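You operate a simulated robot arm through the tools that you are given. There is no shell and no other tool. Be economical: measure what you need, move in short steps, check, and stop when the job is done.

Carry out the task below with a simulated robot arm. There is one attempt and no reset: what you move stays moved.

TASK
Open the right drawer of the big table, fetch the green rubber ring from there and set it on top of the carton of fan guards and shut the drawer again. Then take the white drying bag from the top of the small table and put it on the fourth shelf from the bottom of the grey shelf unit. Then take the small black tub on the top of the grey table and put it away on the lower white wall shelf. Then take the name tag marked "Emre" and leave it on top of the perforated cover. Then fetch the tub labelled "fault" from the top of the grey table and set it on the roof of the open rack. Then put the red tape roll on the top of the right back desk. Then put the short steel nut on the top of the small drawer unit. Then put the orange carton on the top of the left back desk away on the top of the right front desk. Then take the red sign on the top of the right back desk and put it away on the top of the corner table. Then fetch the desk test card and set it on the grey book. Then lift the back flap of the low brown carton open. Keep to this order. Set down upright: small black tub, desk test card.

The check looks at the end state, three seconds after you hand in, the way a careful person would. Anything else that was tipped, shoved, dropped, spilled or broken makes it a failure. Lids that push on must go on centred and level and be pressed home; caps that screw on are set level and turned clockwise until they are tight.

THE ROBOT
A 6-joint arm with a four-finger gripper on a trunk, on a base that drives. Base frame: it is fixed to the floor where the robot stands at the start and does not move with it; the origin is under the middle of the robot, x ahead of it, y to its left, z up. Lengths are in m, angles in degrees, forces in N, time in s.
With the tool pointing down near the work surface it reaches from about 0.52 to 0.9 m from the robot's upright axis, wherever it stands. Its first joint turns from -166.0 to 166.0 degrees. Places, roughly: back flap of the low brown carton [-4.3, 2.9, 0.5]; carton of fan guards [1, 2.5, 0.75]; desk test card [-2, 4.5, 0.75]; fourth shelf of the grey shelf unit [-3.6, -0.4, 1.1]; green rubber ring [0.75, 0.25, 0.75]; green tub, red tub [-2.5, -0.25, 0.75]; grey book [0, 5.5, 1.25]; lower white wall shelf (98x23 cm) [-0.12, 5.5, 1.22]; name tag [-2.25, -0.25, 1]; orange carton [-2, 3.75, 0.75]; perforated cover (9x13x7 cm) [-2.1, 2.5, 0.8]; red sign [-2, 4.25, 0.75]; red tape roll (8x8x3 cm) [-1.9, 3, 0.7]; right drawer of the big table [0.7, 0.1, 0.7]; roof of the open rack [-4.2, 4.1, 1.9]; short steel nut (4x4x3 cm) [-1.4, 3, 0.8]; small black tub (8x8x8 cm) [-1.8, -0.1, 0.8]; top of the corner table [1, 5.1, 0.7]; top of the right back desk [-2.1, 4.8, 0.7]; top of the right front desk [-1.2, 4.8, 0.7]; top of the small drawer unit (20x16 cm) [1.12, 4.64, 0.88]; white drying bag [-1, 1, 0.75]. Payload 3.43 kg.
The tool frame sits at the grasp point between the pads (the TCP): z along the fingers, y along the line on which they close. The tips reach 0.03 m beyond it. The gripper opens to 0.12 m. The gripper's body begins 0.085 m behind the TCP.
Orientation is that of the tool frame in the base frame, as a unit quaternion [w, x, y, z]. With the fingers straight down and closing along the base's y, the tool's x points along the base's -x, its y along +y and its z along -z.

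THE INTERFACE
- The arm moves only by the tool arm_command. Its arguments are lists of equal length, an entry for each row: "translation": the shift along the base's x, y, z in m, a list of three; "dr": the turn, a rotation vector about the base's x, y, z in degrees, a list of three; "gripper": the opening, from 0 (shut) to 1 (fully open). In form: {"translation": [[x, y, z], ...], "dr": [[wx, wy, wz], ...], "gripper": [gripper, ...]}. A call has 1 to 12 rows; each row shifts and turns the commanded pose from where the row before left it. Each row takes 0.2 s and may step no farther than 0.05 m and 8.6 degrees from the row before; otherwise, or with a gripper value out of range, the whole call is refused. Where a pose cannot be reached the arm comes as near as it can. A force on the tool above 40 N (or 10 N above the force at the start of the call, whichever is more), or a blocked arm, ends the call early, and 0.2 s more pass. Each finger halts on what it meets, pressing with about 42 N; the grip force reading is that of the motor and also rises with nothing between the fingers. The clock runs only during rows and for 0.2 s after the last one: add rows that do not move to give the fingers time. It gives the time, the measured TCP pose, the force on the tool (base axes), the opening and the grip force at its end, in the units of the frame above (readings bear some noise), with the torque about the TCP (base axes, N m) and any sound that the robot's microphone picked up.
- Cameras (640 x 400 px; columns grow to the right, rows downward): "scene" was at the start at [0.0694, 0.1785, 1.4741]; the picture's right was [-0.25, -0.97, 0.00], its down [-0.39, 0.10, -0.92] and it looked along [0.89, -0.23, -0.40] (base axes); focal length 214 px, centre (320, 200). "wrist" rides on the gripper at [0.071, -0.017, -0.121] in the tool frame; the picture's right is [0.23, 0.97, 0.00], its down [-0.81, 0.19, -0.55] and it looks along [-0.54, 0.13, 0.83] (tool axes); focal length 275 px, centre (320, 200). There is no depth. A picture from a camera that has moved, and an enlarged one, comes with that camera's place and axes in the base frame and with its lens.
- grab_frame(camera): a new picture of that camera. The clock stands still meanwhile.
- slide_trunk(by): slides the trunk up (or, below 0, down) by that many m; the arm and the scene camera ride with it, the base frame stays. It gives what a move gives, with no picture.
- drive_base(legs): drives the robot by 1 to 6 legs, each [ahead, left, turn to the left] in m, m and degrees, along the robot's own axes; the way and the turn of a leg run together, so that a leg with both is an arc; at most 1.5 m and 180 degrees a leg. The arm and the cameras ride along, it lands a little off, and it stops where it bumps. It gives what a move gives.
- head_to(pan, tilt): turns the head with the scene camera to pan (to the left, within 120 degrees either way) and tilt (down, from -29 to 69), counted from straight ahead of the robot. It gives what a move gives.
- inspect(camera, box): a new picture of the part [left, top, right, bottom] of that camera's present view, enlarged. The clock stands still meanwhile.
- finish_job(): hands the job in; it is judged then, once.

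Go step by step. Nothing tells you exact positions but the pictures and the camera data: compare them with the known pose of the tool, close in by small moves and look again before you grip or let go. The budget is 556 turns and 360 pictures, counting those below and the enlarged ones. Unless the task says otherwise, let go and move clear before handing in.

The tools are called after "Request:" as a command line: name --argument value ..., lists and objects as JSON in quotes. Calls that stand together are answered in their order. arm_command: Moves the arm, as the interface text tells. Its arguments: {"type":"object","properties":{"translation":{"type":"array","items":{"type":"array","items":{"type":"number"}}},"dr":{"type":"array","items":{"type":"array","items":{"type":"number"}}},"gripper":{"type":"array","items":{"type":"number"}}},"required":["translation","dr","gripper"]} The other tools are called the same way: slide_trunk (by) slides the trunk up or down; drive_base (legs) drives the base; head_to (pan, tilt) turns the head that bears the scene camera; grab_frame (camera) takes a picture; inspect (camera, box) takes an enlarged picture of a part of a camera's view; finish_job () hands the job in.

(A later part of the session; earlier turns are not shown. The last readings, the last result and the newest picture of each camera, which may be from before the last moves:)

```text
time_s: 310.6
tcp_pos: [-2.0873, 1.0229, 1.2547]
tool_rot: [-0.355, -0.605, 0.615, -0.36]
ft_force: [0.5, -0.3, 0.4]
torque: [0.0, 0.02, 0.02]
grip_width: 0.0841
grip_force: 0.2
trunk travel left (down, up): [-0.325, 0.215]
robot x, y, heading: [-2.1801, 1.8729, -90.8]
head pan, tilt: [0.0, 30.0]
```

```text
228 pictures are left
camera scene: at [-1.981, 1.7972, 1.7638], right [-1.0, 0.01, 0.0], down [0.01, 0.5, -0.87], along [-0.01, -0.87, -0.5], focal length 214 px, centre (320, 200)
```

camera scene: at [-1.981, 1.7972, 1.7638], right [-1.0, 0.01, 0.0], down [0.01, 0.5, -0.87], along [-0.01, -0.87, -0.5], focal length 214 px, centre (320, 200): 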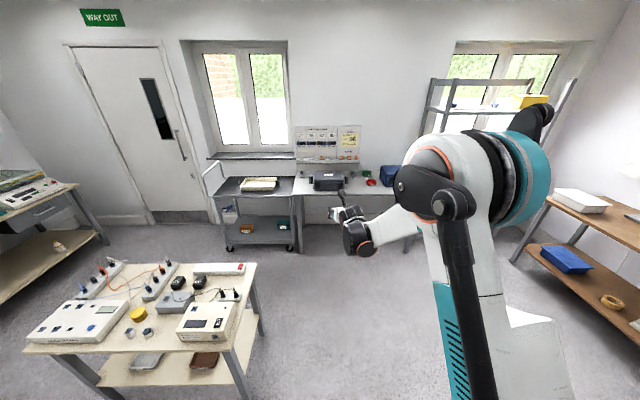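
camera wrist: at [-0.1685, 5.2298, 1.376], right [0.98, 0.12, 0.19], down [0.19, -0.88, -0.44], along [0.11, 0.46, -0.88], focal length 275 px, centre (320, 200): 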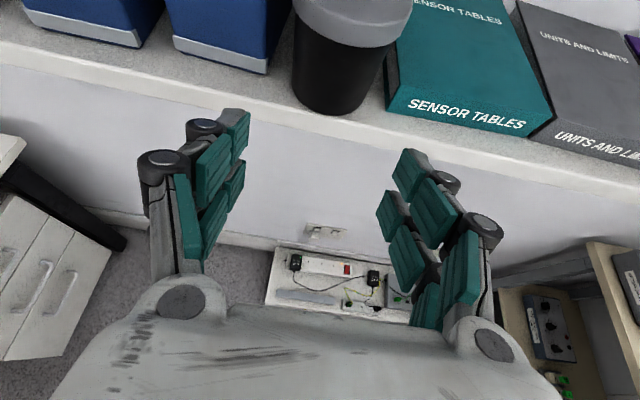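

Request:
drive_base --legs '[[0.9, 0, 0]]'

Request:
grab_frame --camera "scene"

Request:
grab_frame --camera "wrist"

```text
time_s: 315.3
tcp_pos: [-2.0873, 0.1246, 1.2535]
tool_rot: [-0.352, -0.609, 0.612, -0.362]
ft_force: [0.5, -0.3, -0.1]
torque: [-0.01, 0.01, 0.01]
grip_width: 0.0843
grip_force: 0.0
trunk travel left (down, up): [-0.325, 0.215]
robot x, y, heading: [-2.1888, 0.9723, -90.1]
head pan, tilt: [0.0, 30.0]
```

```text
227 pictures are left
camera scene: at [-1.9879, 0.9005, 1.7637], right [-1.0, 0.0, 0.0], down [0.0, 0.5, -0.87], along [0.0, -0.87, -0.5], focal length 214 px, centre (320, 200)
```

scene: 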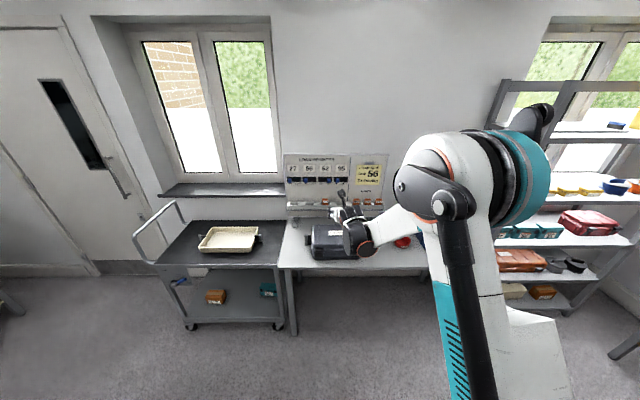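

```text
226 pictures are left
camera wrist: at [-2.0722, 0.1951, 1.3751], right [-0.98, -0.11, 0.19], down [-0.19, 0.88, -0.44], along [-0.11, -0.46, -0.88], focal length 275 px, centre (320, 200)
```

wrist: 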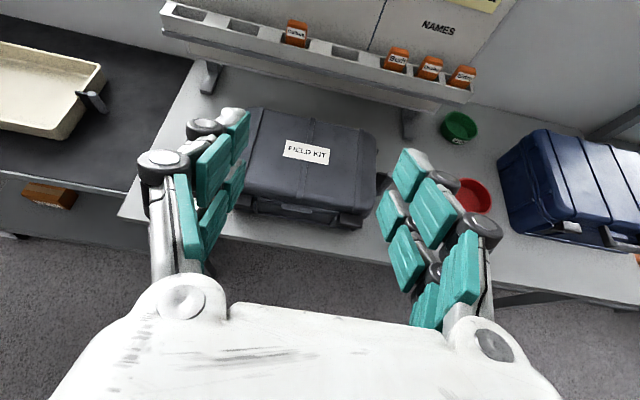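

Request:
inspect --camera "scene" --box '[270, 140, 430, 280]'

Request:
inspect --camera "wrist" --box '[160, 0, 520, 160]'

```text
2.86 times, centred on (350, 210) of scene
camera zoom: at [-1.9879, 0.9005, 1.7637], right [-1.0, 0.0, 0.0], down [0.0, 0.5, -0.87], along [0.0, -0.87, -0.5], focal length 613 px, centre (234, 171)
```

zoom: 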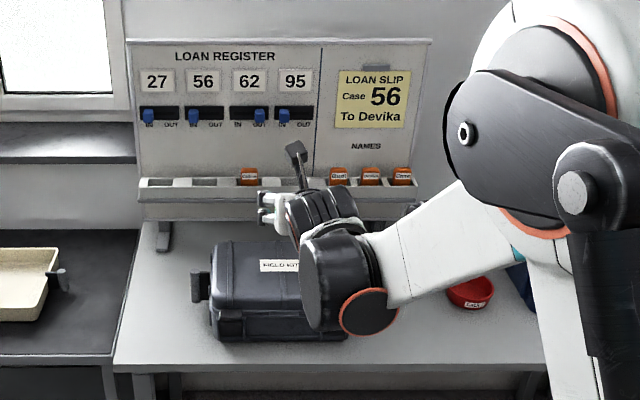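

```text
1.78 times, centred on (340, 80) of wrist
camera zoom: at [-2.0722, 0.1951, 1.3751], right [-0.98, -0.11, 0.19], down [-0.19, 0.88, -0.44], along [-0.11, -0.46, -0.88], focal length 489 px, centre (284, 413)
```

zoom: 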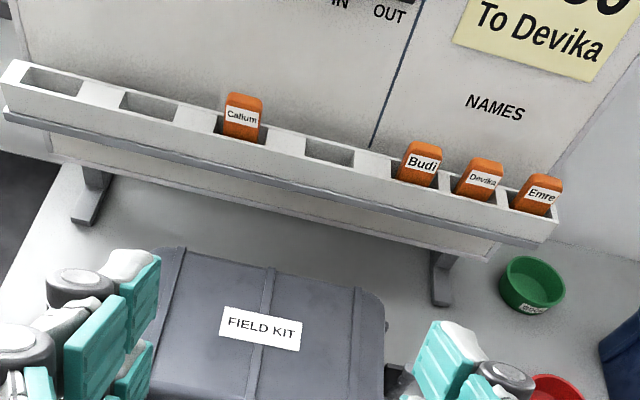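

The tags from left to right are Callum, Budi, Devika, Emre; Emre is at about (−2.37, −0.31, 1.05). I level the tool more (75°) and align with it.

Request:
drive_base --legs '[[0.15, -0.28, 0]]'

Request:
arm_command --translation '[[0, 0, -0.02], [0, 0, -0.02], [0, 0, -0.02]]' --dr '[[-5, 0, 0], [-5, 0, 0], [-5, 0, 0]]' --gripper '[0.6, 0.55, 0.55]'

Request:
grab_frame --camera "wrist"

Request:
grab_frame --camera "scene"

```text
time_s: 317.4
tcp_pos: [-2.3638, -0.0274, 1.2548]
tool_rot: [-0.352, -0.609, 0.612, -0.362]
ft_force: [0.1, 0.3, -0.3]
torque: [0.03, -0.05, 0.02]
grip_width: 0.0838
grip_force: 0.0
trunk travel left (down, up): [-0.325, 0.215]
robot x, y, heading: [-2.4641, 0.8184, -90.1]
head pan, tilt: [0.0, 30.0]
```

```text
time_s: 318.2
tcp_pos: [-2.3608, -0.0271, 1.1946]
tool_rot: [-0.429, -0.557, 0.559, -0.438]
ft_force: [0.0, -0.6, -0.1]
torque: [-0.01, -0.03, -0.01]
grip_width: 0.066
grip_force: 0.1
trunk travel left (down, up): [-0.325, 0.215]
robot x, y, heading: [-2.4662, 0.8184, -90.0]
head pan, tilt: [0.0, 30.0]
```

```text
223 pictures are left
camera wrist: at [-2.3479, 0.0727, 1.2933], right [-0.98, -0.06, 0.21], down [-0.19, 0.73, -0.65], along [-0.11, -0.68, -0.73], focal length 275 px, centre (320, 200)
```

wrist: 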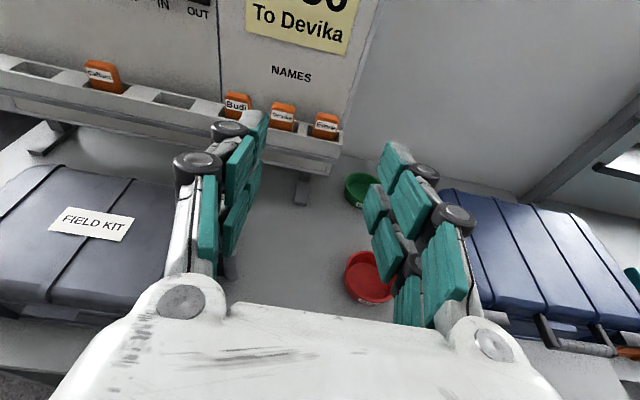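

```text
222 pictures are left
camera scene: at [-2.2654, 0.7483, 1.7636], right [-1.0, 0.0, 0.0], down [0.0, 0.5, -0.87], along [0.0, -0.87, -0.5], focal length 214 px, centre (320, 200)
```

scene: 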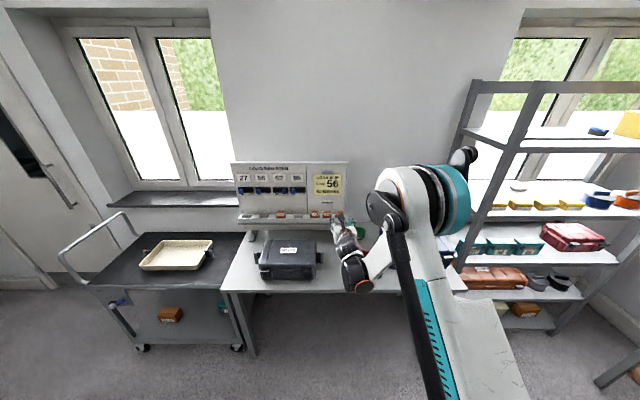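

Request:
drive_base --legs '[[0.15, 0, 0]]'

Request:
arm_command --translation '[[-0.01, 0, -0.045], [-0.01, 0, -0.045], [-0.002, 0, -0.045]]' --dr '[[0, 0, 0], [0, 0, 0], [0, 0, 0]]' --gripper '[0.55, 0.55, 0.55]'

Request:
grab_frame --camera "wrist"

```text
time_s: 319.6
tcp_pos: [-2.3624, -0.1745, 1.1949]
tool_rot: [-0.43, -0.558, 0.558, -0.439]
ft_force: [-0.1, -1.0, 0.2]
torque: [0.04, 0.02, -0.02]
grip_width: 0.0662
grip_force: 0.1
trunk travel left (down, up): [-0.325, 0.215]
robot x, y, heading: [-2.4683, 0.6709, -90.1]
head pan, tilt: [0.0, 30.0]
```

```text
time_s: 320.4
tcp_pos: [-2.3833, -0.1744, 1.0577]
tool_rot: [-0.428, -0.558, 0.559, -0.439]
ft_force: [-0.2, 0.4, -0.9]
torque: [0.0, 0.0, -0.01]
grip_width: 0.0658
grip_force: 0.1
trunk travel left (down, up): [-0.325, 0.215]
robot x, y, heading: [-2.466, 0.6718, -90.0]
head pan, tilt: [0.0, 30.0]
```

```text
221 pictures are left
camera wrist: at [-2.3688, -0.0757, 1.1564], right [-0.98, -0.06, 0.21], down [-0.19, 0.73, -0.65], along [-0.11, -0.68, -0.73], focal length 275 px, centre (320, 200)
```

wrist: 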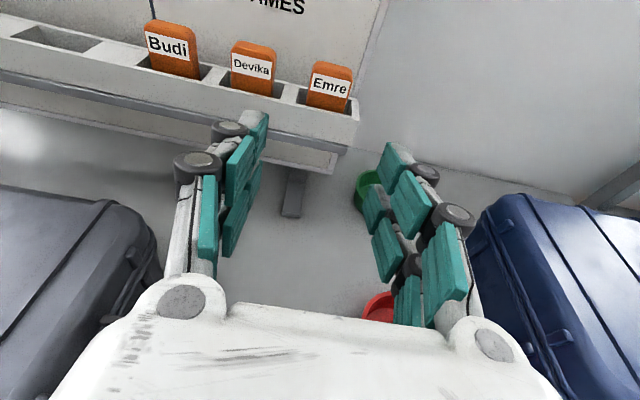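

Request:
arm_command --translation '[[-0.002, -0.045, -0.004], [0, -0.045, -0.003], [0, -0.025, 0]]' --dr '[[0, 0, 0], [0, 0, 0], [0, 0, 0]]' --gripper '[0.55, 0.55, 0.55]'

Request:
grab_frame --camera "wrist"

```text
time_s: 321.2
tcp_pos: [-2.3842, -0.2898, 1.0519]
tool_rot: [-0.429, -0.558, 0.558, -0.439]
ft_force: [0.0, -0.2, -0.6]
torque: [-0.01, 0.0, -0.03]
grip_width: 0.0658
grip_force: 0.1
trunk travel left (down, up): [-0.325, 0.215]
robot x, y, heading: [-2.4651, 0.6695, -90.1]
head pan, tilt: [0.0, 30.0]
```

```text
220 pictures are left
camera wrist: at [-2.3698, -0.1898, 1.1502], right [-0.98, -0.06, 0.21], down [-0.19, 0.73, -0.65], along [-0.11, -0.68, -0.73], focal length 275 px, centre (320, 200)
```

wrist: 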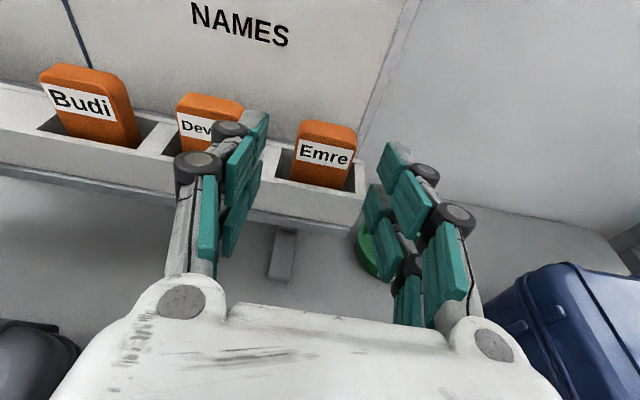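

Request:
arm_command --translation '[[-0.001, -0.014, -0.001], [0, -0.012, 0]]' --dr '[[0, 0, 0], [0, 0, 0]]' --gripper '[0.55, 0.55]'

Request:
grab_frame --camera "wrist"

```text
time_s: 321.8
tcp_pos: [-2.3852, -0.3153, 1.0504]
tool_rot: [0.428, 0.558, -0.558, 0.44]
ft_force: [0.6, 0.1, 0.6]
torque: [-0.02, -0.02, 0.0]
grip_width: 0.0661
grip_force: 0.2
trunk travel left (down, up): [-0.325, 0.215]
robot x, y, heading: [-2.4648, 0.6704, -90.2]
head pan, tilt: [0.0, 30.0]
```

```text
219 pictures are left
camera wrist: at [-2.3718, -0.216, 1.1493], right [-0.98, -0.06, 0.21], down [-0.19, 0.73, -0.65], along [-0.11, -0.68, -0.73], focal length 275 px, centre (320, 200)
```

wrist: 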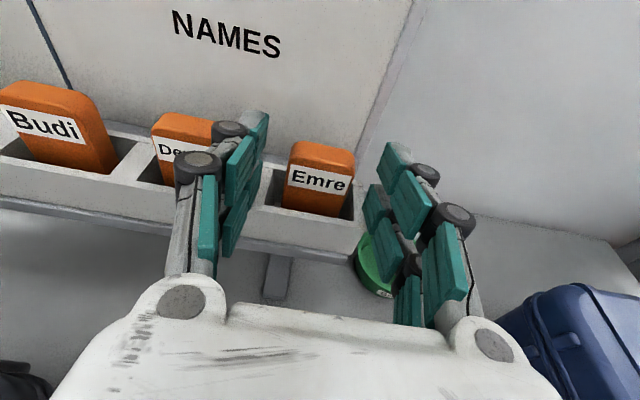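

Request:
arm_command --translation '[[0, 0, 0], [0, 0, 0], [0, 0, 0]]' --dr '[[0, 0, 0], [0, 0, 0], [0, 0, 0]]' --gripper '[0.4, 0.2, 0.2]'

Request:
grab_frame --camera "wrist"

```text
time_s: 322.6
tcp_pos: [-2.3861, -0.3154, 1.0513]
tool_rot: [-0.429, -0.558, 0.558, -0.439]
ft_force: [-0.6, 0.5, 0.5]
torque: [0.01, -0.01, 0.0]
grip_width: 0.0386
grip_force: 41.8
trunk travel left (down, up): [-0.325, 0.215]
robot x, y, heading: [-2.4683, 0.6681, -90.0]
head pan, tilt: [0.0, 30.0]
```

```text
218 pictures are left
camera wrist: at [-2.3718, -0.2156, 1.1496], right [-0.98, -0.06, 0.21], down [-0.19, 0.73, -0.65], along [-0.11, -0.68, -0.73], focal length 275 px, centre (320, 200)
```

wrist: 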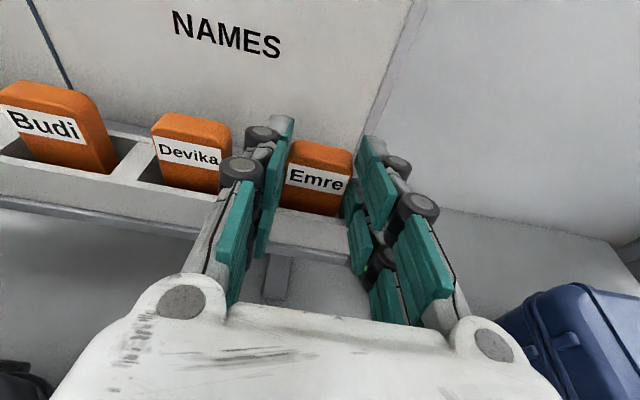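

Gripped (38.6 mm). Pull it up out of its slot, following its slight backward lean.

Request:
arm_command --translation '[[0, -0.002, 0.015], [0, -0.002, 0.02], [0, 0, 0.03], [0, 0.02, 0.03], [0, 0.04, 0.02], [0, 0.045, 0], [0, 0.045, 0]]' --dr '[[0, 0, 0], [0, 0, 0], [0, 0, 0], [0, 0, 0], [0, 0, 0], [0, 0, 0], [0, 0, 0]]' --gripper '[0.2, 0.2, 0.2, 0.2, 0.2, 0.2, 0.2]'

Request:
grab_frame --camera "wrist"

```text
time_s: 324.2
tcp_pos: [-2.3856, -0.1691, 1.167]
tool_rot: [-0.43, -0.557, 0.559, -0.439]
ft_force: [0.5, 1.0, -0.6]
torque: [0.0, 0.0, 0.0]
grip_width: 0.0385
grip_force: 41.9
trunk travel left (down, up): [-0.325, 0.215]
robot x, y, heading: [-2.4644, 0.6701, -90.2]
head pan, tilt: [0.0, 30.0]
```

```text
217 pictures are left
camera wrist: at [-2.372, -0.0691, 1.265], right [-0.98, -0.06, 0.21], down [-0.19, 0.73, -0.65], along [-0.11, -0.68, -0.73], focal length 275 px, centre (320, 200)
```

wrist: 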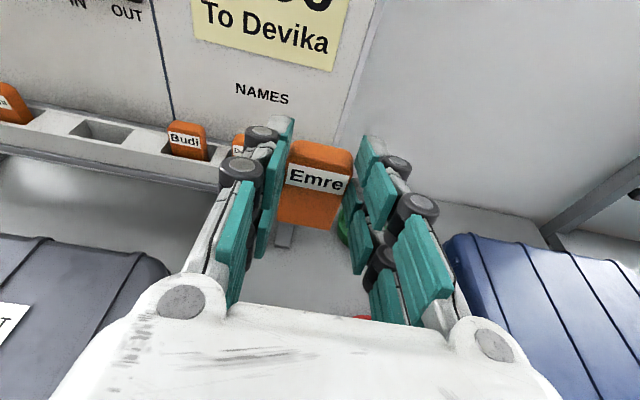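

The Emre tag is out. I back up, turn around and look at the desks for the perforated cover.

Request:
drive_base --legs '[[-0.7, 0, 0], [0, 0, 90], [0, 0, 90]]'

Request:
head_to --pan 0 --tilt 30

Request:
grab_frame --camera "scene"

```text
time_s: 335.6
tcp_pos: [-2.5175, 2.213, 1.1658]
tool_rot: [-0.431, 0.568, 0.548, 0.437]
ft_force: [0.5, -0.2, -0.6]
torque: [0.0, -0.03, 0.03]
grip_width: 0.0387
grip_force: 41.8
trunk travel left (down, up): [-0.325, 0.215]
robot x, y, heading: [-2.4649, 1.3707, 87.9]
head pan, tilt: [0.0, 30.0]
```

```text
time_s: 336.2
tcp_pos: [-2.5178, 2.2116, 1.167]
tool_rot: [-0.432, 0.568, 0.549, 0.436]
ft_force: [-0.1, -0.3, -1.1]
torque: [0.0, 0.0, 0.03]
grip_width: 0.0387
grip_force: 42.1
trunk travel left (down, up): [-0.325, 0.215]
robot x, y, heading: [-2.4668, 1.3691, 87.9]
head pan, tilt: [0.0, 30.0]
```

```text
216 pictures are left
camera scene: at [-2.6647, 1.4483, 1.7637], right [1.0, -0.03, 0.0], down [-0.02, -0.5, -0.87], along [0.03, 0.87, -0.5], focal length 214 px, centre (320, 200)
```

scene: 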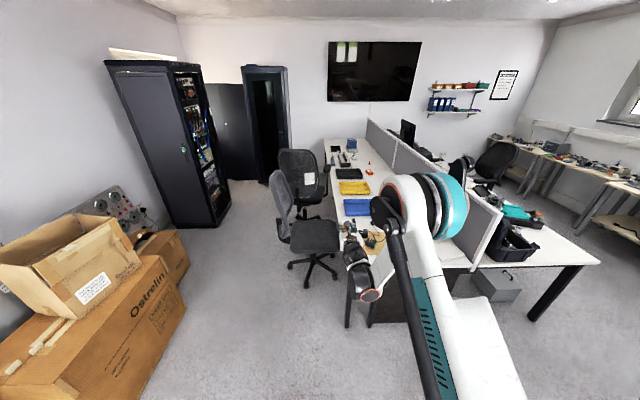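

Request:
inspect --camera "scene" --box '[300, 130, 500, 280]'

Request:
grab_frame --camera "wrist"

```text
2.67 times, centred on (400, 205) of scene
camera zoom: at [-2.6647, 1.4483, 1.7637], right [1.0, -0.03, 0.0], down [-0.02, -0.5, -0.87], along [0.03, 0.87, -0.5], focal length 572 px, centre (107, 187)
```

zoom: 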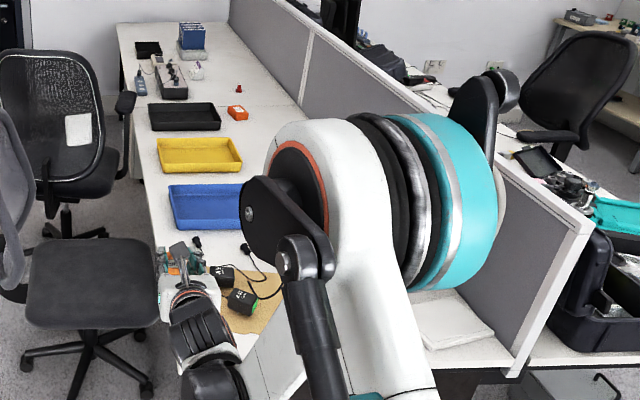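

```text
214 pictures are left
camera wrist: at [-2.537, 2.1133, 1.2644], right [0.98, 0.03, 0.21], down [0.17, -0.74, -0.65], along [0.14, 0.67, -0.73], focal length 275 px, centre (320, 200)
```

wrist: 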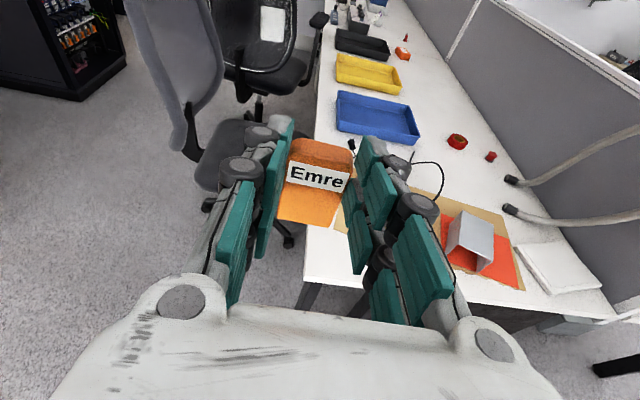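

Request:
inspect --camera "wrist" --box '[400, 110, 620, 310]'

```text
2.00 times, centred on (510, 210) of wrist
camera zoom: at [-2.537, 2.1133, 1.2644], right [0.98, 0.03, 0.21], down [0.17, -0.74, -0.65], along [0.14, 0.67, -0.73], focal length 551 px, centre (-60, 180)
```

zoom: 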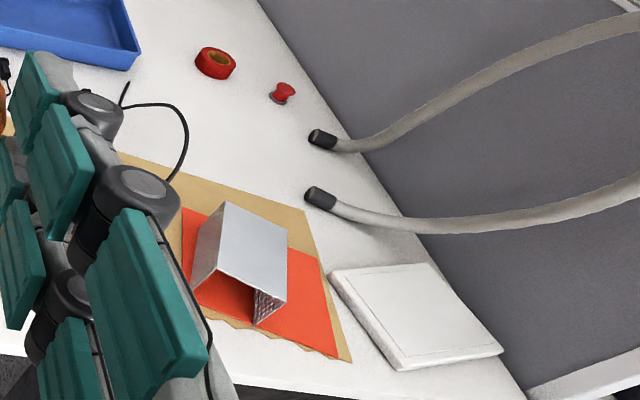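

The perforated cover is at (−2.05, 2.51), top z≈0.80. I turn the tool down so the tag lies flat, then move over the cover.

Request:
arm_command --translation '[[0, -0.01, 0], [0, -0.01, 0], [0, -0.01, 0], [0, -0.01, 0], [0, -0.01, 0], [0, 0, 0], [0, 0, 0], [0, 0, 0], [0, 0, 0], [0, 0, 0]]' --dr '[[-7.6, 0, 0], [-7.6, 0, 0], [-7.6, 0, 0], [-7.6, 0, 0], [-7.6, 0, 0], [-7.6, 0, 0], [-7.6, 0, 0], [-7.6, 0, 0], [-7.6, 0, 0], [-7.6, 0, 0]]' --gripper '[0.2, 0.2, 0.2, 0.2, 0.2, 0.2, 0.2, 0.2, 0.2, 0.2]'

Request:
drive_base --legs '[[0.42, -0.38, 2]]'

Request:
grab_frame --camera "wrist"

Request:
grab_frame --camera "scene"

```text
time_s: 338.4
tcp_pos: [-2.5388, 2.1613, 1.1654]
tool_rot: [0.011, 0.717, 0.697, 0.006]
ft_force: [-0.6, 0.6, -1.0]
torque: [-0.01, 0.0, 0.0]
grip_width: 0.0388
grip_force: 42.0
out of reach, approached as far as the arm can: row 8, 9, 10
trunk travel left (down, up): [-0.325, 0.215]
robot x, y, heading: [-2.4725, 1.3681, 88.1]
head pan, tilt: [0.0, 30.0]
```

```text
time_s: 341.6
tcp_pos: [-2.1765, 2.5759, 1.1671]
tool_rot: [0.01, 0.704, 0.71, 0.007]
ft_force: [0.3, -0.7, -0.8]
torque: [-0.01, 0.01, 0.01]
grip_width: 0.0387
grip_force: 42.1
trunk travel left (down, up): [-0.325, 0.215]
robot x, y, heading: [-2.0769, 1.7886, 90.0]
head pan, tilt: [0.0, 30.0]
```

```text
212 pictures are left
camera wrist: at [-2.1983, 2.6474, 1.2846], right [0.97, 0.24, 0.02], down [0.18, -0.81, 0.56], along [0.15, -0.54, -0.83], focal length 275 px, centre (320, 200)
```

wrist: 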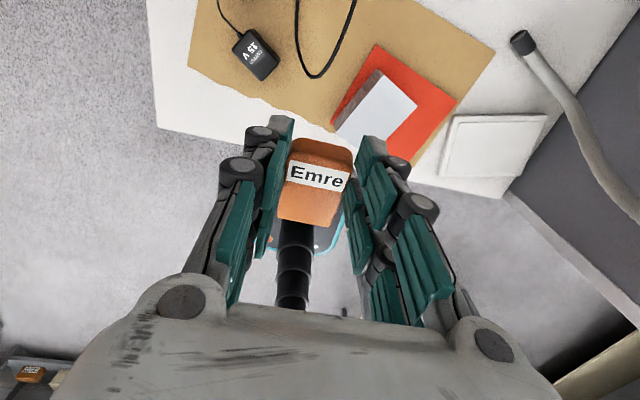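

```text
211 pictures are left
camera scene: at [-2.2776, 1.8595, 1.7638], right [1.0, 0.0, 0.0], down [0.0, -0.5, -0.87], along [0.0, 0.87, -0.5], focal length 214 px, centre (320, 200)
```

scene: 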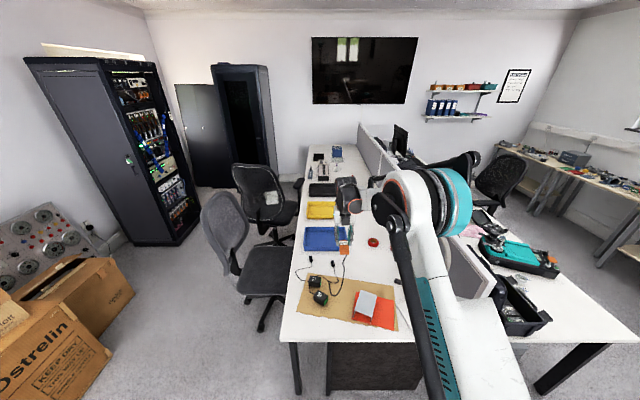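

Request:
arm_command --translation '[[0.042, -0.017, 0], [0.042, -0.017, 0], [0.042, -0.016, 0]]' --dr '[[0, 0, 0], [0, 0, 0], [0, 0, 0]]' --gripper '[0.2, 0.2, 0.2]'

Request:
slide_trunk --by -0.24

Request:
grab_frame --camera "wrist"

Request:
inspect --camera "scene" --box '[280, 180, 480, 340]'

```text
time_s: 342.4
tcp_pos: [-2.1362, 2.5187, 1.1653]
tool_rot: [0.014, 0.719, 0.695, 0.013]
ft_force: [0.3, -0.4, -0.5]
torque: [0.0, 0.01, 0.01]
grip_width: 0.0385
grip_force: 42.2
out of reach, approached as far as the arm can: row 1, 2, 3
trunk travel left (down, up): [-0.325, 0.215]
robot x, y, heading: [-2.0739, 1.791, 90.0]
head pan, tilt: [0.0, 30.0]
```

```text
time_s: 344.9
tcp_pos: [-2.139, 2.5195, 0.925]
tool_rot: [0.013, 0.719, 0.695, 0.013]
ft_force: [-0.5, -0.7, -0.4]
torque: [0.0, 0.0, 0.02]
grip_width: 0.0387
grip_force: 41.8
trunk travel left (down, up): [-0.085, 0.455]
robot x, y, heading: [-2.0766, 1.7871, 89.8]
head pan, tilt: [0.0, 30.0]
```

```text
210 pictures are left
camera wrist: at [-2.1567, 2.5916, 1.0437], right [0.98, 0.2, 0.04], down [0.14, -0.82, 0.56], along [0.14, -0.54, -0.83], focal length 275 px, centre (320, 200)
```

wrist: 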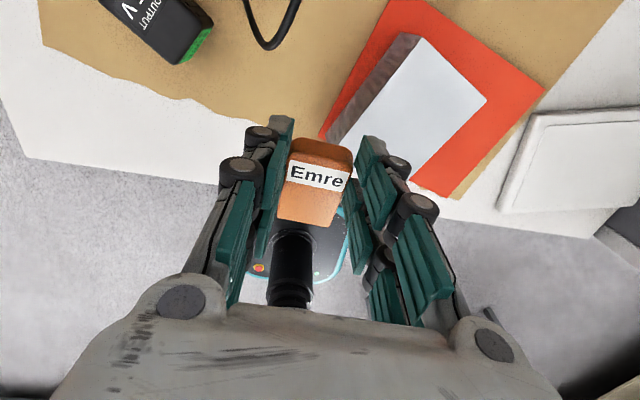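

```text
2.50 times, centred on (380, 260) of scene
camera zoom: at [-2.278, 1.8587, 1.5239], right [1.0, 0.0, 0.0], down [0.0, -0.5, -0.87], along [0.0, 0.87, -0.5], focal length 536 px, centre (170, 50)
```

zoom: 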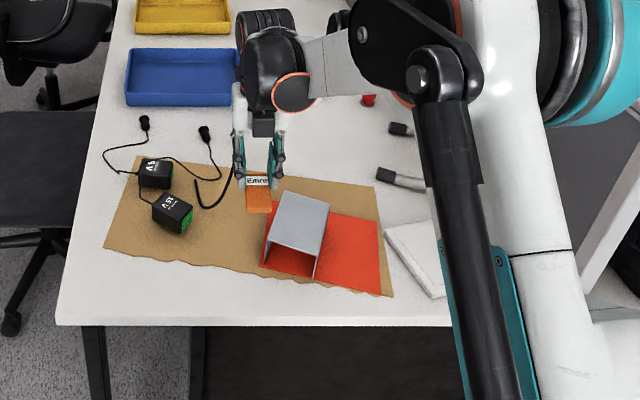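

Request:
arm_command --translation '[[0.035, 0.01, -0.01], [0.035, 0.01, -0.01], [0.024, 0.004, -0.02]]' --dr '[[0, 0, 0], [0, 0, 0], [0, 0, 0]]' --gripper '[0.2, 0.2, 0.2]'

Request:
grab_frame --camera "wrist"

Request:
inspect --camera "scene" --box '[280, 180, 480, 340]'

```text
time_s: 345.7
tcp_pos: [-2.1131, 2.5406, 0.8841]
tool_rot: [0.017, 0.729, 0.684, 0.016]
ft_force: [-0.4, 0.2, -0.7]
torque: [0.01, 0.05, -0.02]
grip_width: 0.0389
grip_force: 42.1
out of reach, approached as far as the arm can: row 1, 2, 3
trunk travel left (down, up): [-0.085, 0.455]
robot x, y, heading: [-2.0767, 1.787, 90.1]
head pan, tilt: [0.0, 30.0]
```

```text
208 pictures are left
camera wrist: at [-2.1323, 2.6134, 1.0045], right [0.98, 0.17, 0.05], down [0.11, -0.82, 0.56], along [0.13, -0.55, -0.83], focal length 275 px, centre (320, 200)
```

wrist: 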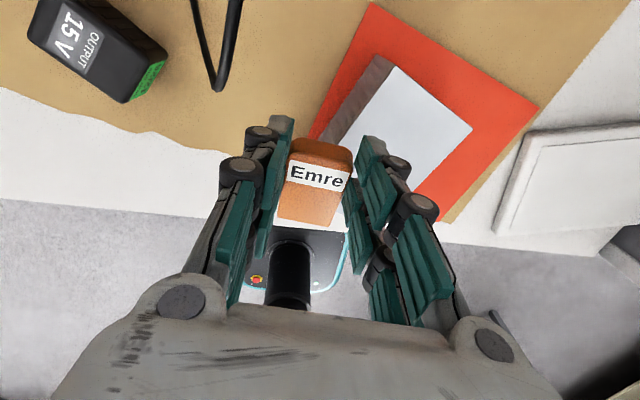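

```text
2.50 times, centred on (380, 260) of scene
camera zoom: at [-2.2774, 1.8592, 1.5238], right [1.0, 0.0, 0.0], down [0.0, -0.5, -0.87], along [0.0, 0.87, -0.5], focal length 536 px, centre (170, 50)
```

zoom: 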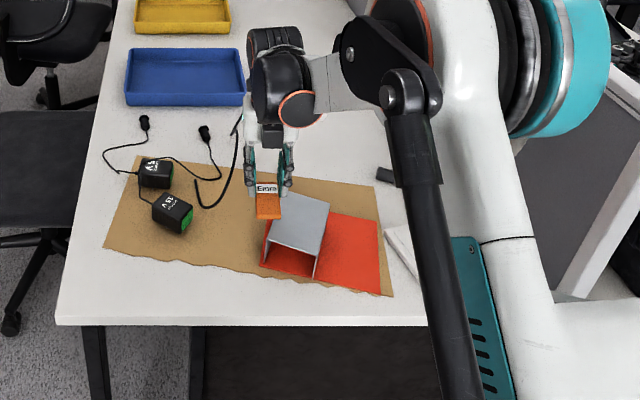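

A wrist limit stops the arm; I shift the base right instead.

Request:
drive_base --legs '[[0, -0.068, 0]]'

Request:
grab_frame --camera "wrist"

Request:
inspect --camera "scene" --box '[260, 180, 460, 340]'

```text
time_s: 346.7
tcp_pos: [-2.0449, 2.5405, 0.8864]
tool_rot: [0.017, 0.729, 0.684, 0.017]
ft_force: [-0.3, 0.1, -0.3]
torque: [0.04, 0.01, -0.02]
grip_width: 0.0385
grip_force: 42.3
trunk travel left (down, up): [-0.085, 0.455]
robot x, y, heading: [-2.0038, 1.7893, 90.0]
head pan, tilt: [0.0, 30.0]
```

```text
206 pictures are left
camera wrist: at [-2.0638, 2.6132, 1.0049], right [0.98, 0.17, 0.05], down [0.11, -0.82, 0.56], along [0.13, -0.55, -0.83], focal length 275 px, centre (320, 200)
```

wrist: 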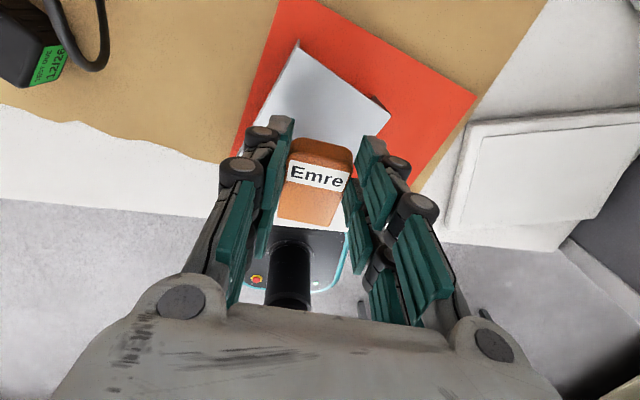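

```text
2.50 times, centred on (360, 260) of scene
camera zoom: at [-2.2091, 1.859, 1.5238], right [1.0, 0.0, 0.0], down [0.0, -0.5, -0.87], along [0.0, 0.87, -0.5], focal length 536 px, centre (220, 50)
```

zoom: 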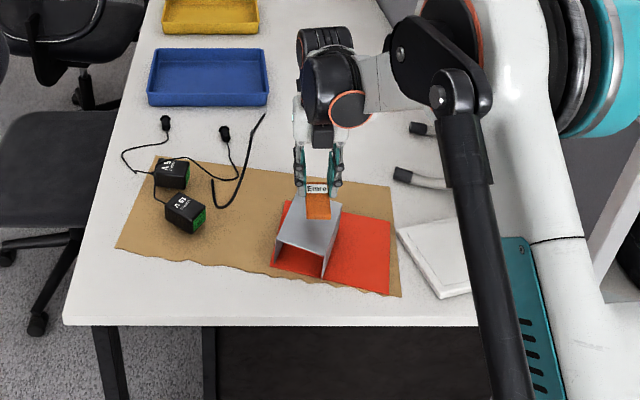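

Request:
arm_command --translation '[[-0.004, -0.022, -0.02], [0, 0, -0.03], [0, 0, -0.015]]' --dr '[[0, 0, 0], [0, 0, 0], [0, 0, 0]]' --gripper '[0.2, 0.2, 0.2]'

Request:
inspect --camera "scene" --box '[320, 220, 440, 300]'

Request:
grab_frame --camera "wrist"

```text
time_s: 347.6
tcp_pos: [-2.049, 2.5175, 0.8275]
tool_rot: [0.016, 0.729, 0.684, 0.018]
ft_force: [-0.5, -0.3, 34.4]
torque: [-0.43, 0.71, 0.01]
grip_width: 0.0391
grip_force: 42.4
trunk travel left (down, up): [-0.085, 0.455]
robot x, y, heading: [-2.0088, 1.7842, 90.2]
head pan, tilt: [0.0, 30.0]
stopped in row 3: the force on the tool passed its limit at 74 N (the readings are from after the stop); the commanded pose is now the measured one
```

```text
5.00 times, centred on (380, 260) of scene
camera zoom: at [-2.2088, 1.8558, 1.5243], right [1.0, 0.0, 0.0], down [0.0, -0.5, -0.87], along [0.0, 0.87, -0.5], focal length 1072 px, centre (20, -100)
```

zoom: 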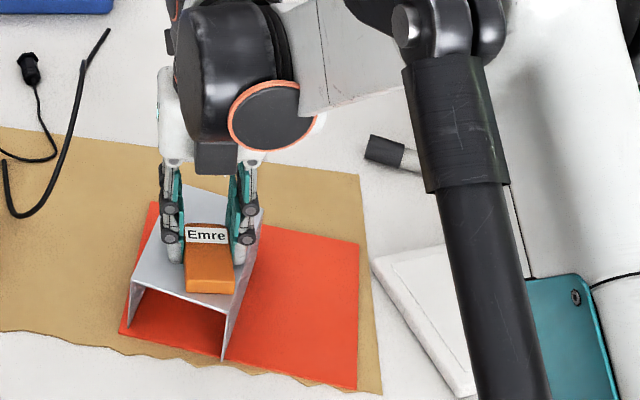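

```text
203 pictures are left
camera wrist: at [-2.0684, 2.5901, 0.947], right [0.98, 0.17, 0.05], down [0.11, -0.82, 0.56], along [0.13, -0.54, -0.83], focal length 275 px, centre (320, 200)
```

wrist: 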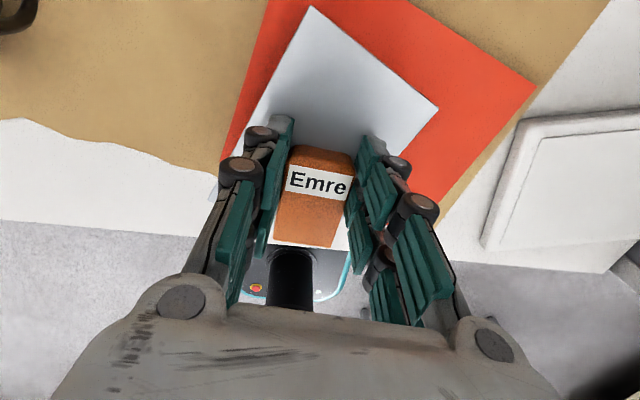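

Contact; the tag sits slightly near the cover's front. I lift 1 cm, shift 2 cm back and a bit left, and set it down.

Request:
arm_command --translation '[[0, 0, 0.01], [-0.006, 0.018, 0.003], [0, 0, -0.006], [0, 0, -0.004]]' --dr '[[0, 0, 0], [0, 0, 0], [0, 0, 0], [0, 0, 0]]' --gripper '[0.2, 0.2, 0.2, 0.2]'

Request:
inspect --camera "scene" --box '[320, 220, 440, 300]'

```text
time_s: 348.6
tcp_pos: [-2.0552, 2.5382, 0.8293]
tool_rot: [0.016, 0.73, 0.683, 0.018]
ft_force: [0.0, 1.2, 8.4]
torque: [-0.09, 0.24, -0.04]
grip_width: 0.0386
grip_force: 42.1
trunk travel left (down, up): [-0.085, 0.455]
robot x, y, heading: [-2.0063, 1.7888, 90.0]
head pan, tilt: [0.0, 30.0]
```

```text
5.00 times, centred on (380, 260) of scene
camera zoom: at [-2.2091, 1.8586, 1.5239], right [1.0, 0.0, 0.0], down [0.0, -0.5, -0.87], along [0.0, 0.87, -0.5], focal length 1072 px, centre (20, -100)
```

zoom: 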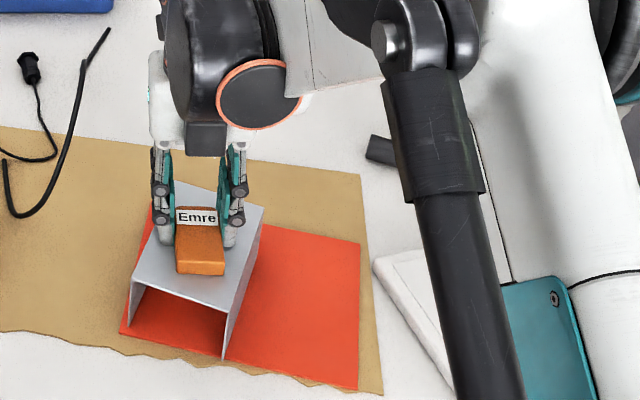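

Centred. Release and rise.

Request:
arm_command --translation '[[0, 0, 0], [0, 0, 0], [0, 0, 0.02], [0, 0, 0.04], [0, 0, 0.04], [0, 0, 0.04]]' --dr '[[0, 0, 0], [0, 0, 0], [0, 0, 0], [0, 0, 0], [0, 0, 0], [0, 0, 0]]' --gripper '[0.4, 0.45, 0.45, 0.45, 0.45, 0.45]'

Request:
inspect --camera "scene" --box '[320, 220, 440, 300]'

Request:
grab_frame --camera "wrist"

```text
time_s: 350.0
tcp_pos: [-2.0567, 2.5377, 0.9692]
tool_rot: [0.015, 0.729, 0.684, 0.017]
ft_force: [0.2, 0.2, 0.4]
torque: [-0.02, 0.03, -0.02]
grip_width: 0.0541
grip_force: 0.1
trunk travel left (down, up): [-0.085, 0.455]
robot x, y, heading: [-2.0052, 1.7874, 90.0]
head pan, tilt: [0.0, 30.0]
```

```text
5.00 times, centred on (380, 260) of scene
camera zoom: at [-2.2091, 1.859, 1.5238], right [1.0, 0.0, 0.0], down [0.0, -0.5, -0.87], along [0.0, 0.87, -0.5], focal length 1072 px, centre (20, -100)
```

zoom: 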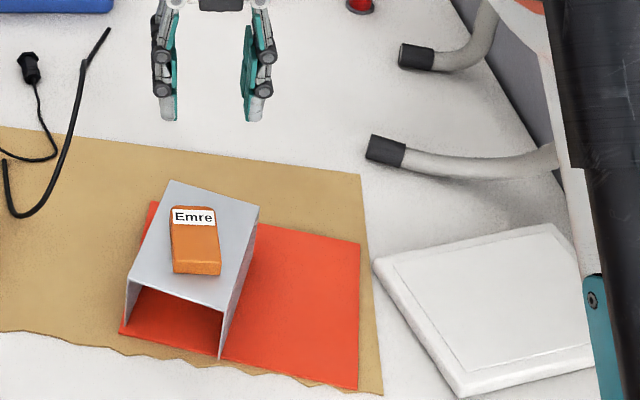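

```text
200 pictures are left
camera wrist: at [-2.075, 2.6102, 1.0884], right [0.98, 0.17, 0.05], down [0.11, -0.82, 0.56], along [0.13, -0.55, -0.83], focal length 275 px, centre (320, 200)
```

wrist: 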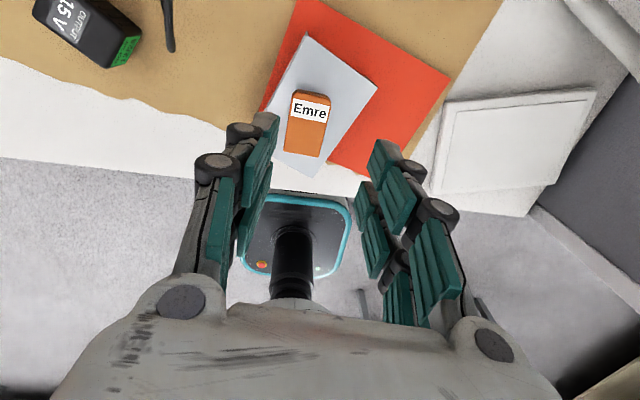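

The tag lies on the cover. Next the "fault" tub on the grey table; drive there and read the labels.

Request:
slide_trunk --by 0.25

Request:
drive_base --legs '[[-0.4, 0, 0], [0, 0, 90], [0, 0, 90], [0.55, -0.45, 0]]'

Request:
head_to --pan 0 --tilt 40

Request:
grab_frame --camera "scene"

Request:
grab_frame --camera "wrist"

```text
time_s: 352.5
tcp_pos: [-2.0574, 2.5382, 1.2183]
tool_rot: [0.017, 0.73, 0.683, 0.017]
ft_force: [0.0, 0.6, -0.3]
torque: [0.02, 0.0, 0.03]
grip_width: 0.0538
grip_force: 0.1
trunk travel left (down, up): [-0.335, 0.205]
robot x, y, heading: [-2.0079, 1.789, 90.2]
head pan, tilt: [0.0, 30.0]
```

```text
time_s: 366.1
tcp_pos: [-2.4353, 0.1, 1.2185]
tool_rot: [-0.017, -0.678, 0.734, 0.016]
ft_force: [-0.6, 0.6, 0.2]
torque: [0.0, -0.03, 0.06]
grip_width: 0.0542
grip_force: 0.0
trunk travel left (down, up): [-0.335, 0.205]
robot x, y, heading: [-2.4709, 0.851, -90.8]
head pan, tilt: [0.0, 30.0]
```

```text
time_s: 366.9
tcp_pos: [-2.4356, 0.0993, 1.2172]
tool_rot: [-0.017, -0.678, 0.735, 0.016]
ft_force: [-0.8, -0.1, 0.7]
torque: [0.02, 0.02, -0.01]
grip_width: 0.0541
grip_force: 0.1
trunk travel left (down, up): [-0.335, 0.205]
robot x, y, heading: [-2.4719, 0.8502, -91.0]
head pan, tilt: [0.0, 40.0]
```

```text
199 pictures are left
camera scene: at [-2.2734, 0.7844, 1.7585], right [-1.0, 0.01, 0.0], down [0.01, 0.64, -0.77], along [-0.01, -0.77, -0.64], focal length 214 px, centre (320, 200)
```

scene: 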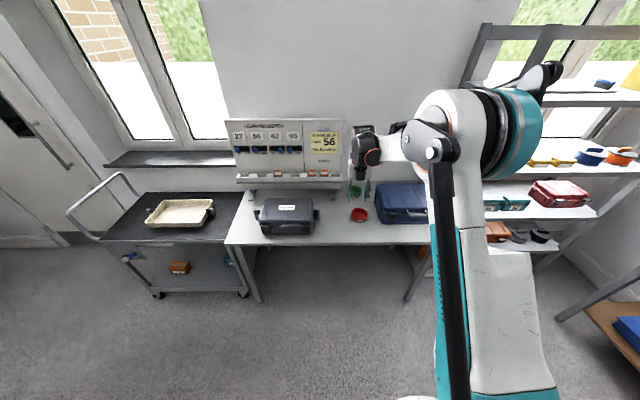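

```text
198 pictures are left
camera wrist: at [-2.4186, 0.0272, 1.3379], right [-0.99, -0.15, 0.05], down [-0.1, 0.82, 0.56], along [-0.12, 0.55, -0.83], focal length 275 px, centre (320, 200)
```

wrist: 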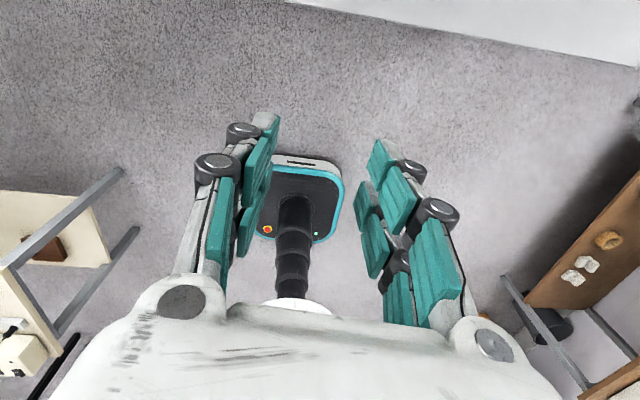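

Request:
inspect --camera "scene" --box '[320, 165, 440, 245]'

```text
5.00 times, centred on (380, 205) of scene
camera zoom: at [-2.2734, 0.7844, 1.7585], right [-1.0, 0.01, 0.0], down [0.01, 0.64, -0.77], along [-0.01, -0.77, -0.64], focal length 1072 px, centre (20, 175)
```

zoom: 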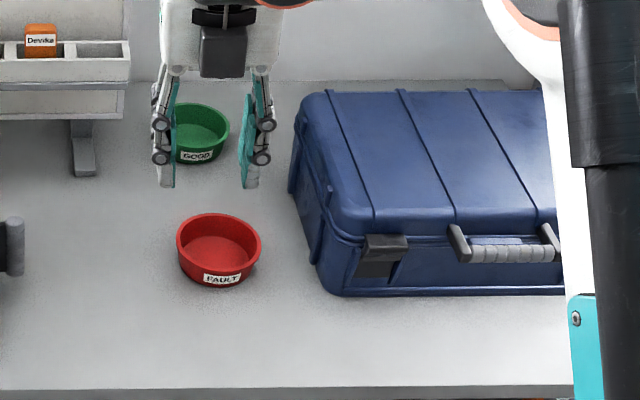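

The red tub is labelled FAULT, centre about (−2.54, −0.205), rim Ø≈10.8 cm. I'll pinch its +x side wall with the tool leaning 40° forward.

Request:
arm_command --translation '[[0, 0, 0], [0, 0, 0], [0, 0, 0], [0, 0, 0], [0, 0, 0]]' --dr '[[-8, 0, 0], [-8, 0, 0], [-8, 0, 0], [-8, 0, 0], [-8, 0, 0]]' --gripper '[0.4, 0.4, 0.4, 0.4, 0.4]'

Request:
slide_trunk --by -0.25

Request:
grab_frame --camera "wrist"

```text
time_s: 368.1
tcp_pos: [-2.4339, 0.0988, 1.22]
tool_rot: [-0.249, -0.631, 0.696, -0.236]
ft_force: [0.0, -0.3, -1.0]
torque: [0.01, 0.0, 0.0]
grip_width: 0.0479
grip_force: 0.1
trunk travel left (down, up): [-0.335, 0.205]
robot x, y, heading: [-2.4744, 0.8495, -90.6]
head pan, tilt: [0.0, 40.0]
```

```text
time_s: 370.6
tcp_pos: [-2.4349, 0.0999, 0.9693]
tool_rot: [-0.248, -0.631, 0.696, -0.236]
ft_force: [-0.2, 0.4, 1.6]
torque: [0.01, 0.0, 0.0]
grip_width: 0.0481
grip_force: 0.1
trunk travel left (down, up): [-0.085, 0.455]
robot x, y, heading: [-2.4726, 0.8514, -90.5]
head pan, tilt: [0.0, 40.0]
```

```text
196 pictures are left
camera wrist: at [-2.4188, 0.1215, 1.1066], right [-0.99, -0.09, 0.13], down [-0.1, 0.99, -0.1], along [-0.12, -0.11, -0.99], focal length 275 px, centre (320, 200)
```

wrist: 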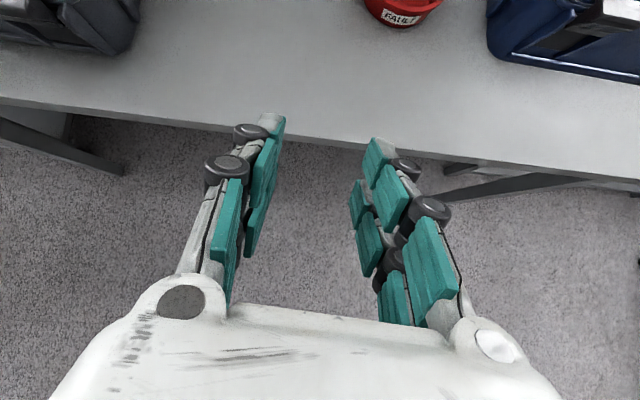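

Request:
drive_base --legs '[[0.2, -0.04, 0]]'

Request:
grab_frame --camera "wrist"

```text
time_s: 372.3
tcp_pos: [-2.4755, -0.1018, 0.969]
tool_rot: [-0.248, -0.632, 0.695, -0.236]
ft_force: [-0.4, 0.0, 0.2]
torque: [-0.02, -0.01, 0.01]
grip_width: 0.0482
grip_force: 0.1
trunk travel left (down, up): [-0.085, 0.455]
robot x, y, heading: [-2.5117, 0.6481, -90.4]
head pan, tilt: [0.0, 40.0]
```

```text
195 pictures are left
camera wrist: at [-2.4594, -0.079, 1.1064], right [-0.99, -0.09, 0.13], down [-0.1, 0.99, -0.1], along [-0.12, -0.11, -0.99], focal length 275 px, centre (320, 200)
```

wrist: 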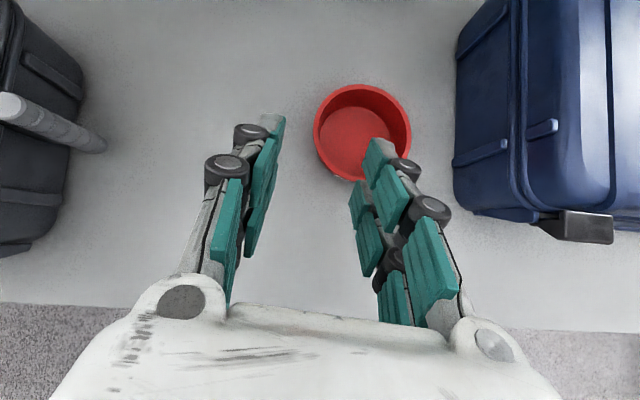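

Request:
arm_command --translation '[[-0.004, -0.035, -0.025], [-0.003, -0.035, -0.03], [0, 0, -0.03]]' --dr '[[0, 0, 0], [0, 0, 0], [0, 0, 0]]' --gripper '[0.4, 0.4, 0.4]'

Request:
grab_frame --camera "wrist"

```text
time_s: 373.1
tcp_pos: [-2.4806, -0.1691, 0.8829]
tool_rot: [-0.248, -0.632, 0.695, -0.236]
ft_force: [0.1, -0.3, -0.7]
torque: [-0.01, 0.0, -0.02]
grip_width: 0.0477
grip_force: 0.1
trunk travel left (down, up): [-0.085, 0.455]
robot x, y, heading: [-2.5136, 0.6498, -90.5]
head pan, tilt: [0.0, 40.0]
```

```text
194 pictures are left
camera wrist: at [-2.4645, -0.1475, 1.0206], right [-0.99, -0.09, 0.13], down [-0.1, 0.99, -0.1], along [-0.12, -0.11, -0.99], focal length 275 px, centre (320, 200)
```

wrist: 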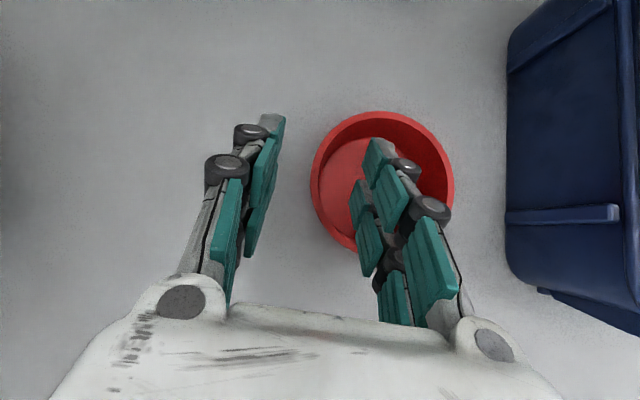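

Request:
arm_command --translation '[[0, -0.004, -0.025], [0, -0.003, -0.015], [0, 0, -0.007]]' --dr '[[0, 0, 0], [0, 0, 0], [0, 0, 0]]' --gripper '[0.4, 0.4, 0.4]'

Request:
grab_frame --camera "wrist"

```text
time_s: 373.9
tcp_pos: [-2.4824, -0.177, 0.8409]
tool_rot: [-0.252, -0.631, 0.694, -0.238]
ft_force: [-2.8, -0.2, 23.9]
torque: [0.06, 0.78, -0.1]
grip_width: 0.0518
grip_force: 2.5
trunk travel left (down, up): [-0.085, 0.455]
robot x, y, heading: [-2.5165, 0.652, -90.9]
head pan, tilt: [0.0, 40.0]
stopped in row 3: the force on the tool passed its limit at 42 N (the readings are from after the stop); the commanded pose is now the measured one
```

```text
193 pictures are left
camera wrist: at [-2.4665, -0.1551, 0.978], right [-0.99, -0.09, 0.14], down [-0.1, 0.99, -0.11], along [-0.13, -0.12, -0.98], focal length 275 px, centre (320, 200)
```

wrist: 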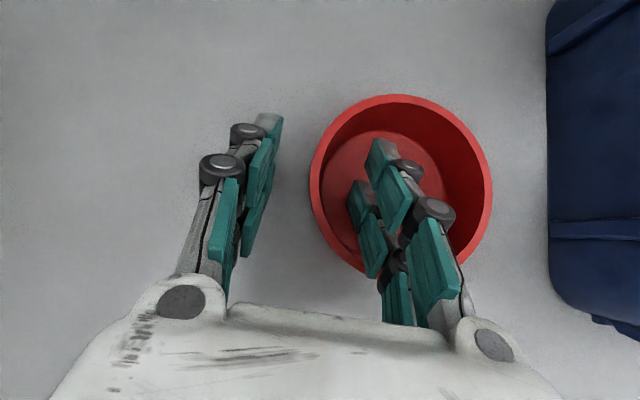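

Request:
arm_command --translation '[[0, 0, 0.005], [0, 0, 0], [0, 0, 0], [0, 0, 0]]' --dr '[[0, 0, 0], [0, 0, 0], [0, 0, 0], [0, 0, 0]]' --gripper '[0.3, 0.15, 0, 0]'

Request:
grab_frame --camera "wrist"

```text
time_s: 374.9
tcp_pos: [-2.483, -0.1795, 0.844]
tool_rot: [-0.251, -0.632, 0.694, -0.237]
ft_force: [1.1, 0.6, 2.8]
torque: [0.17, -0.03, -0.04]
grip_width: 0.0138
grip_force: 42.3
trunk travel left (down, up): [-0.085, 0.455]
robot x, y, heading: [-2.5149, 0.6528, -90.7]
head pan, tilt: [0.0, 40.0]
```

```text
192 pictures are left
camera wrist: at [-2.4661, -0.1564, 0.9806], right [-0.99, -0.09, 0.14], down [-0.1, 0.99, -0.11], along [-0.13, -0.12, -0.98], focal length 275 px, centre (320, 200)
```

wrist: 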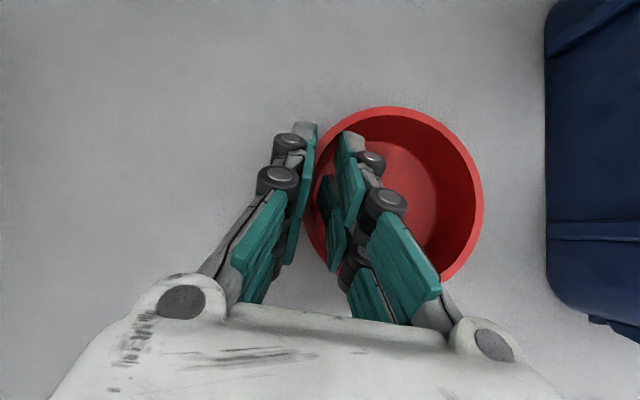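

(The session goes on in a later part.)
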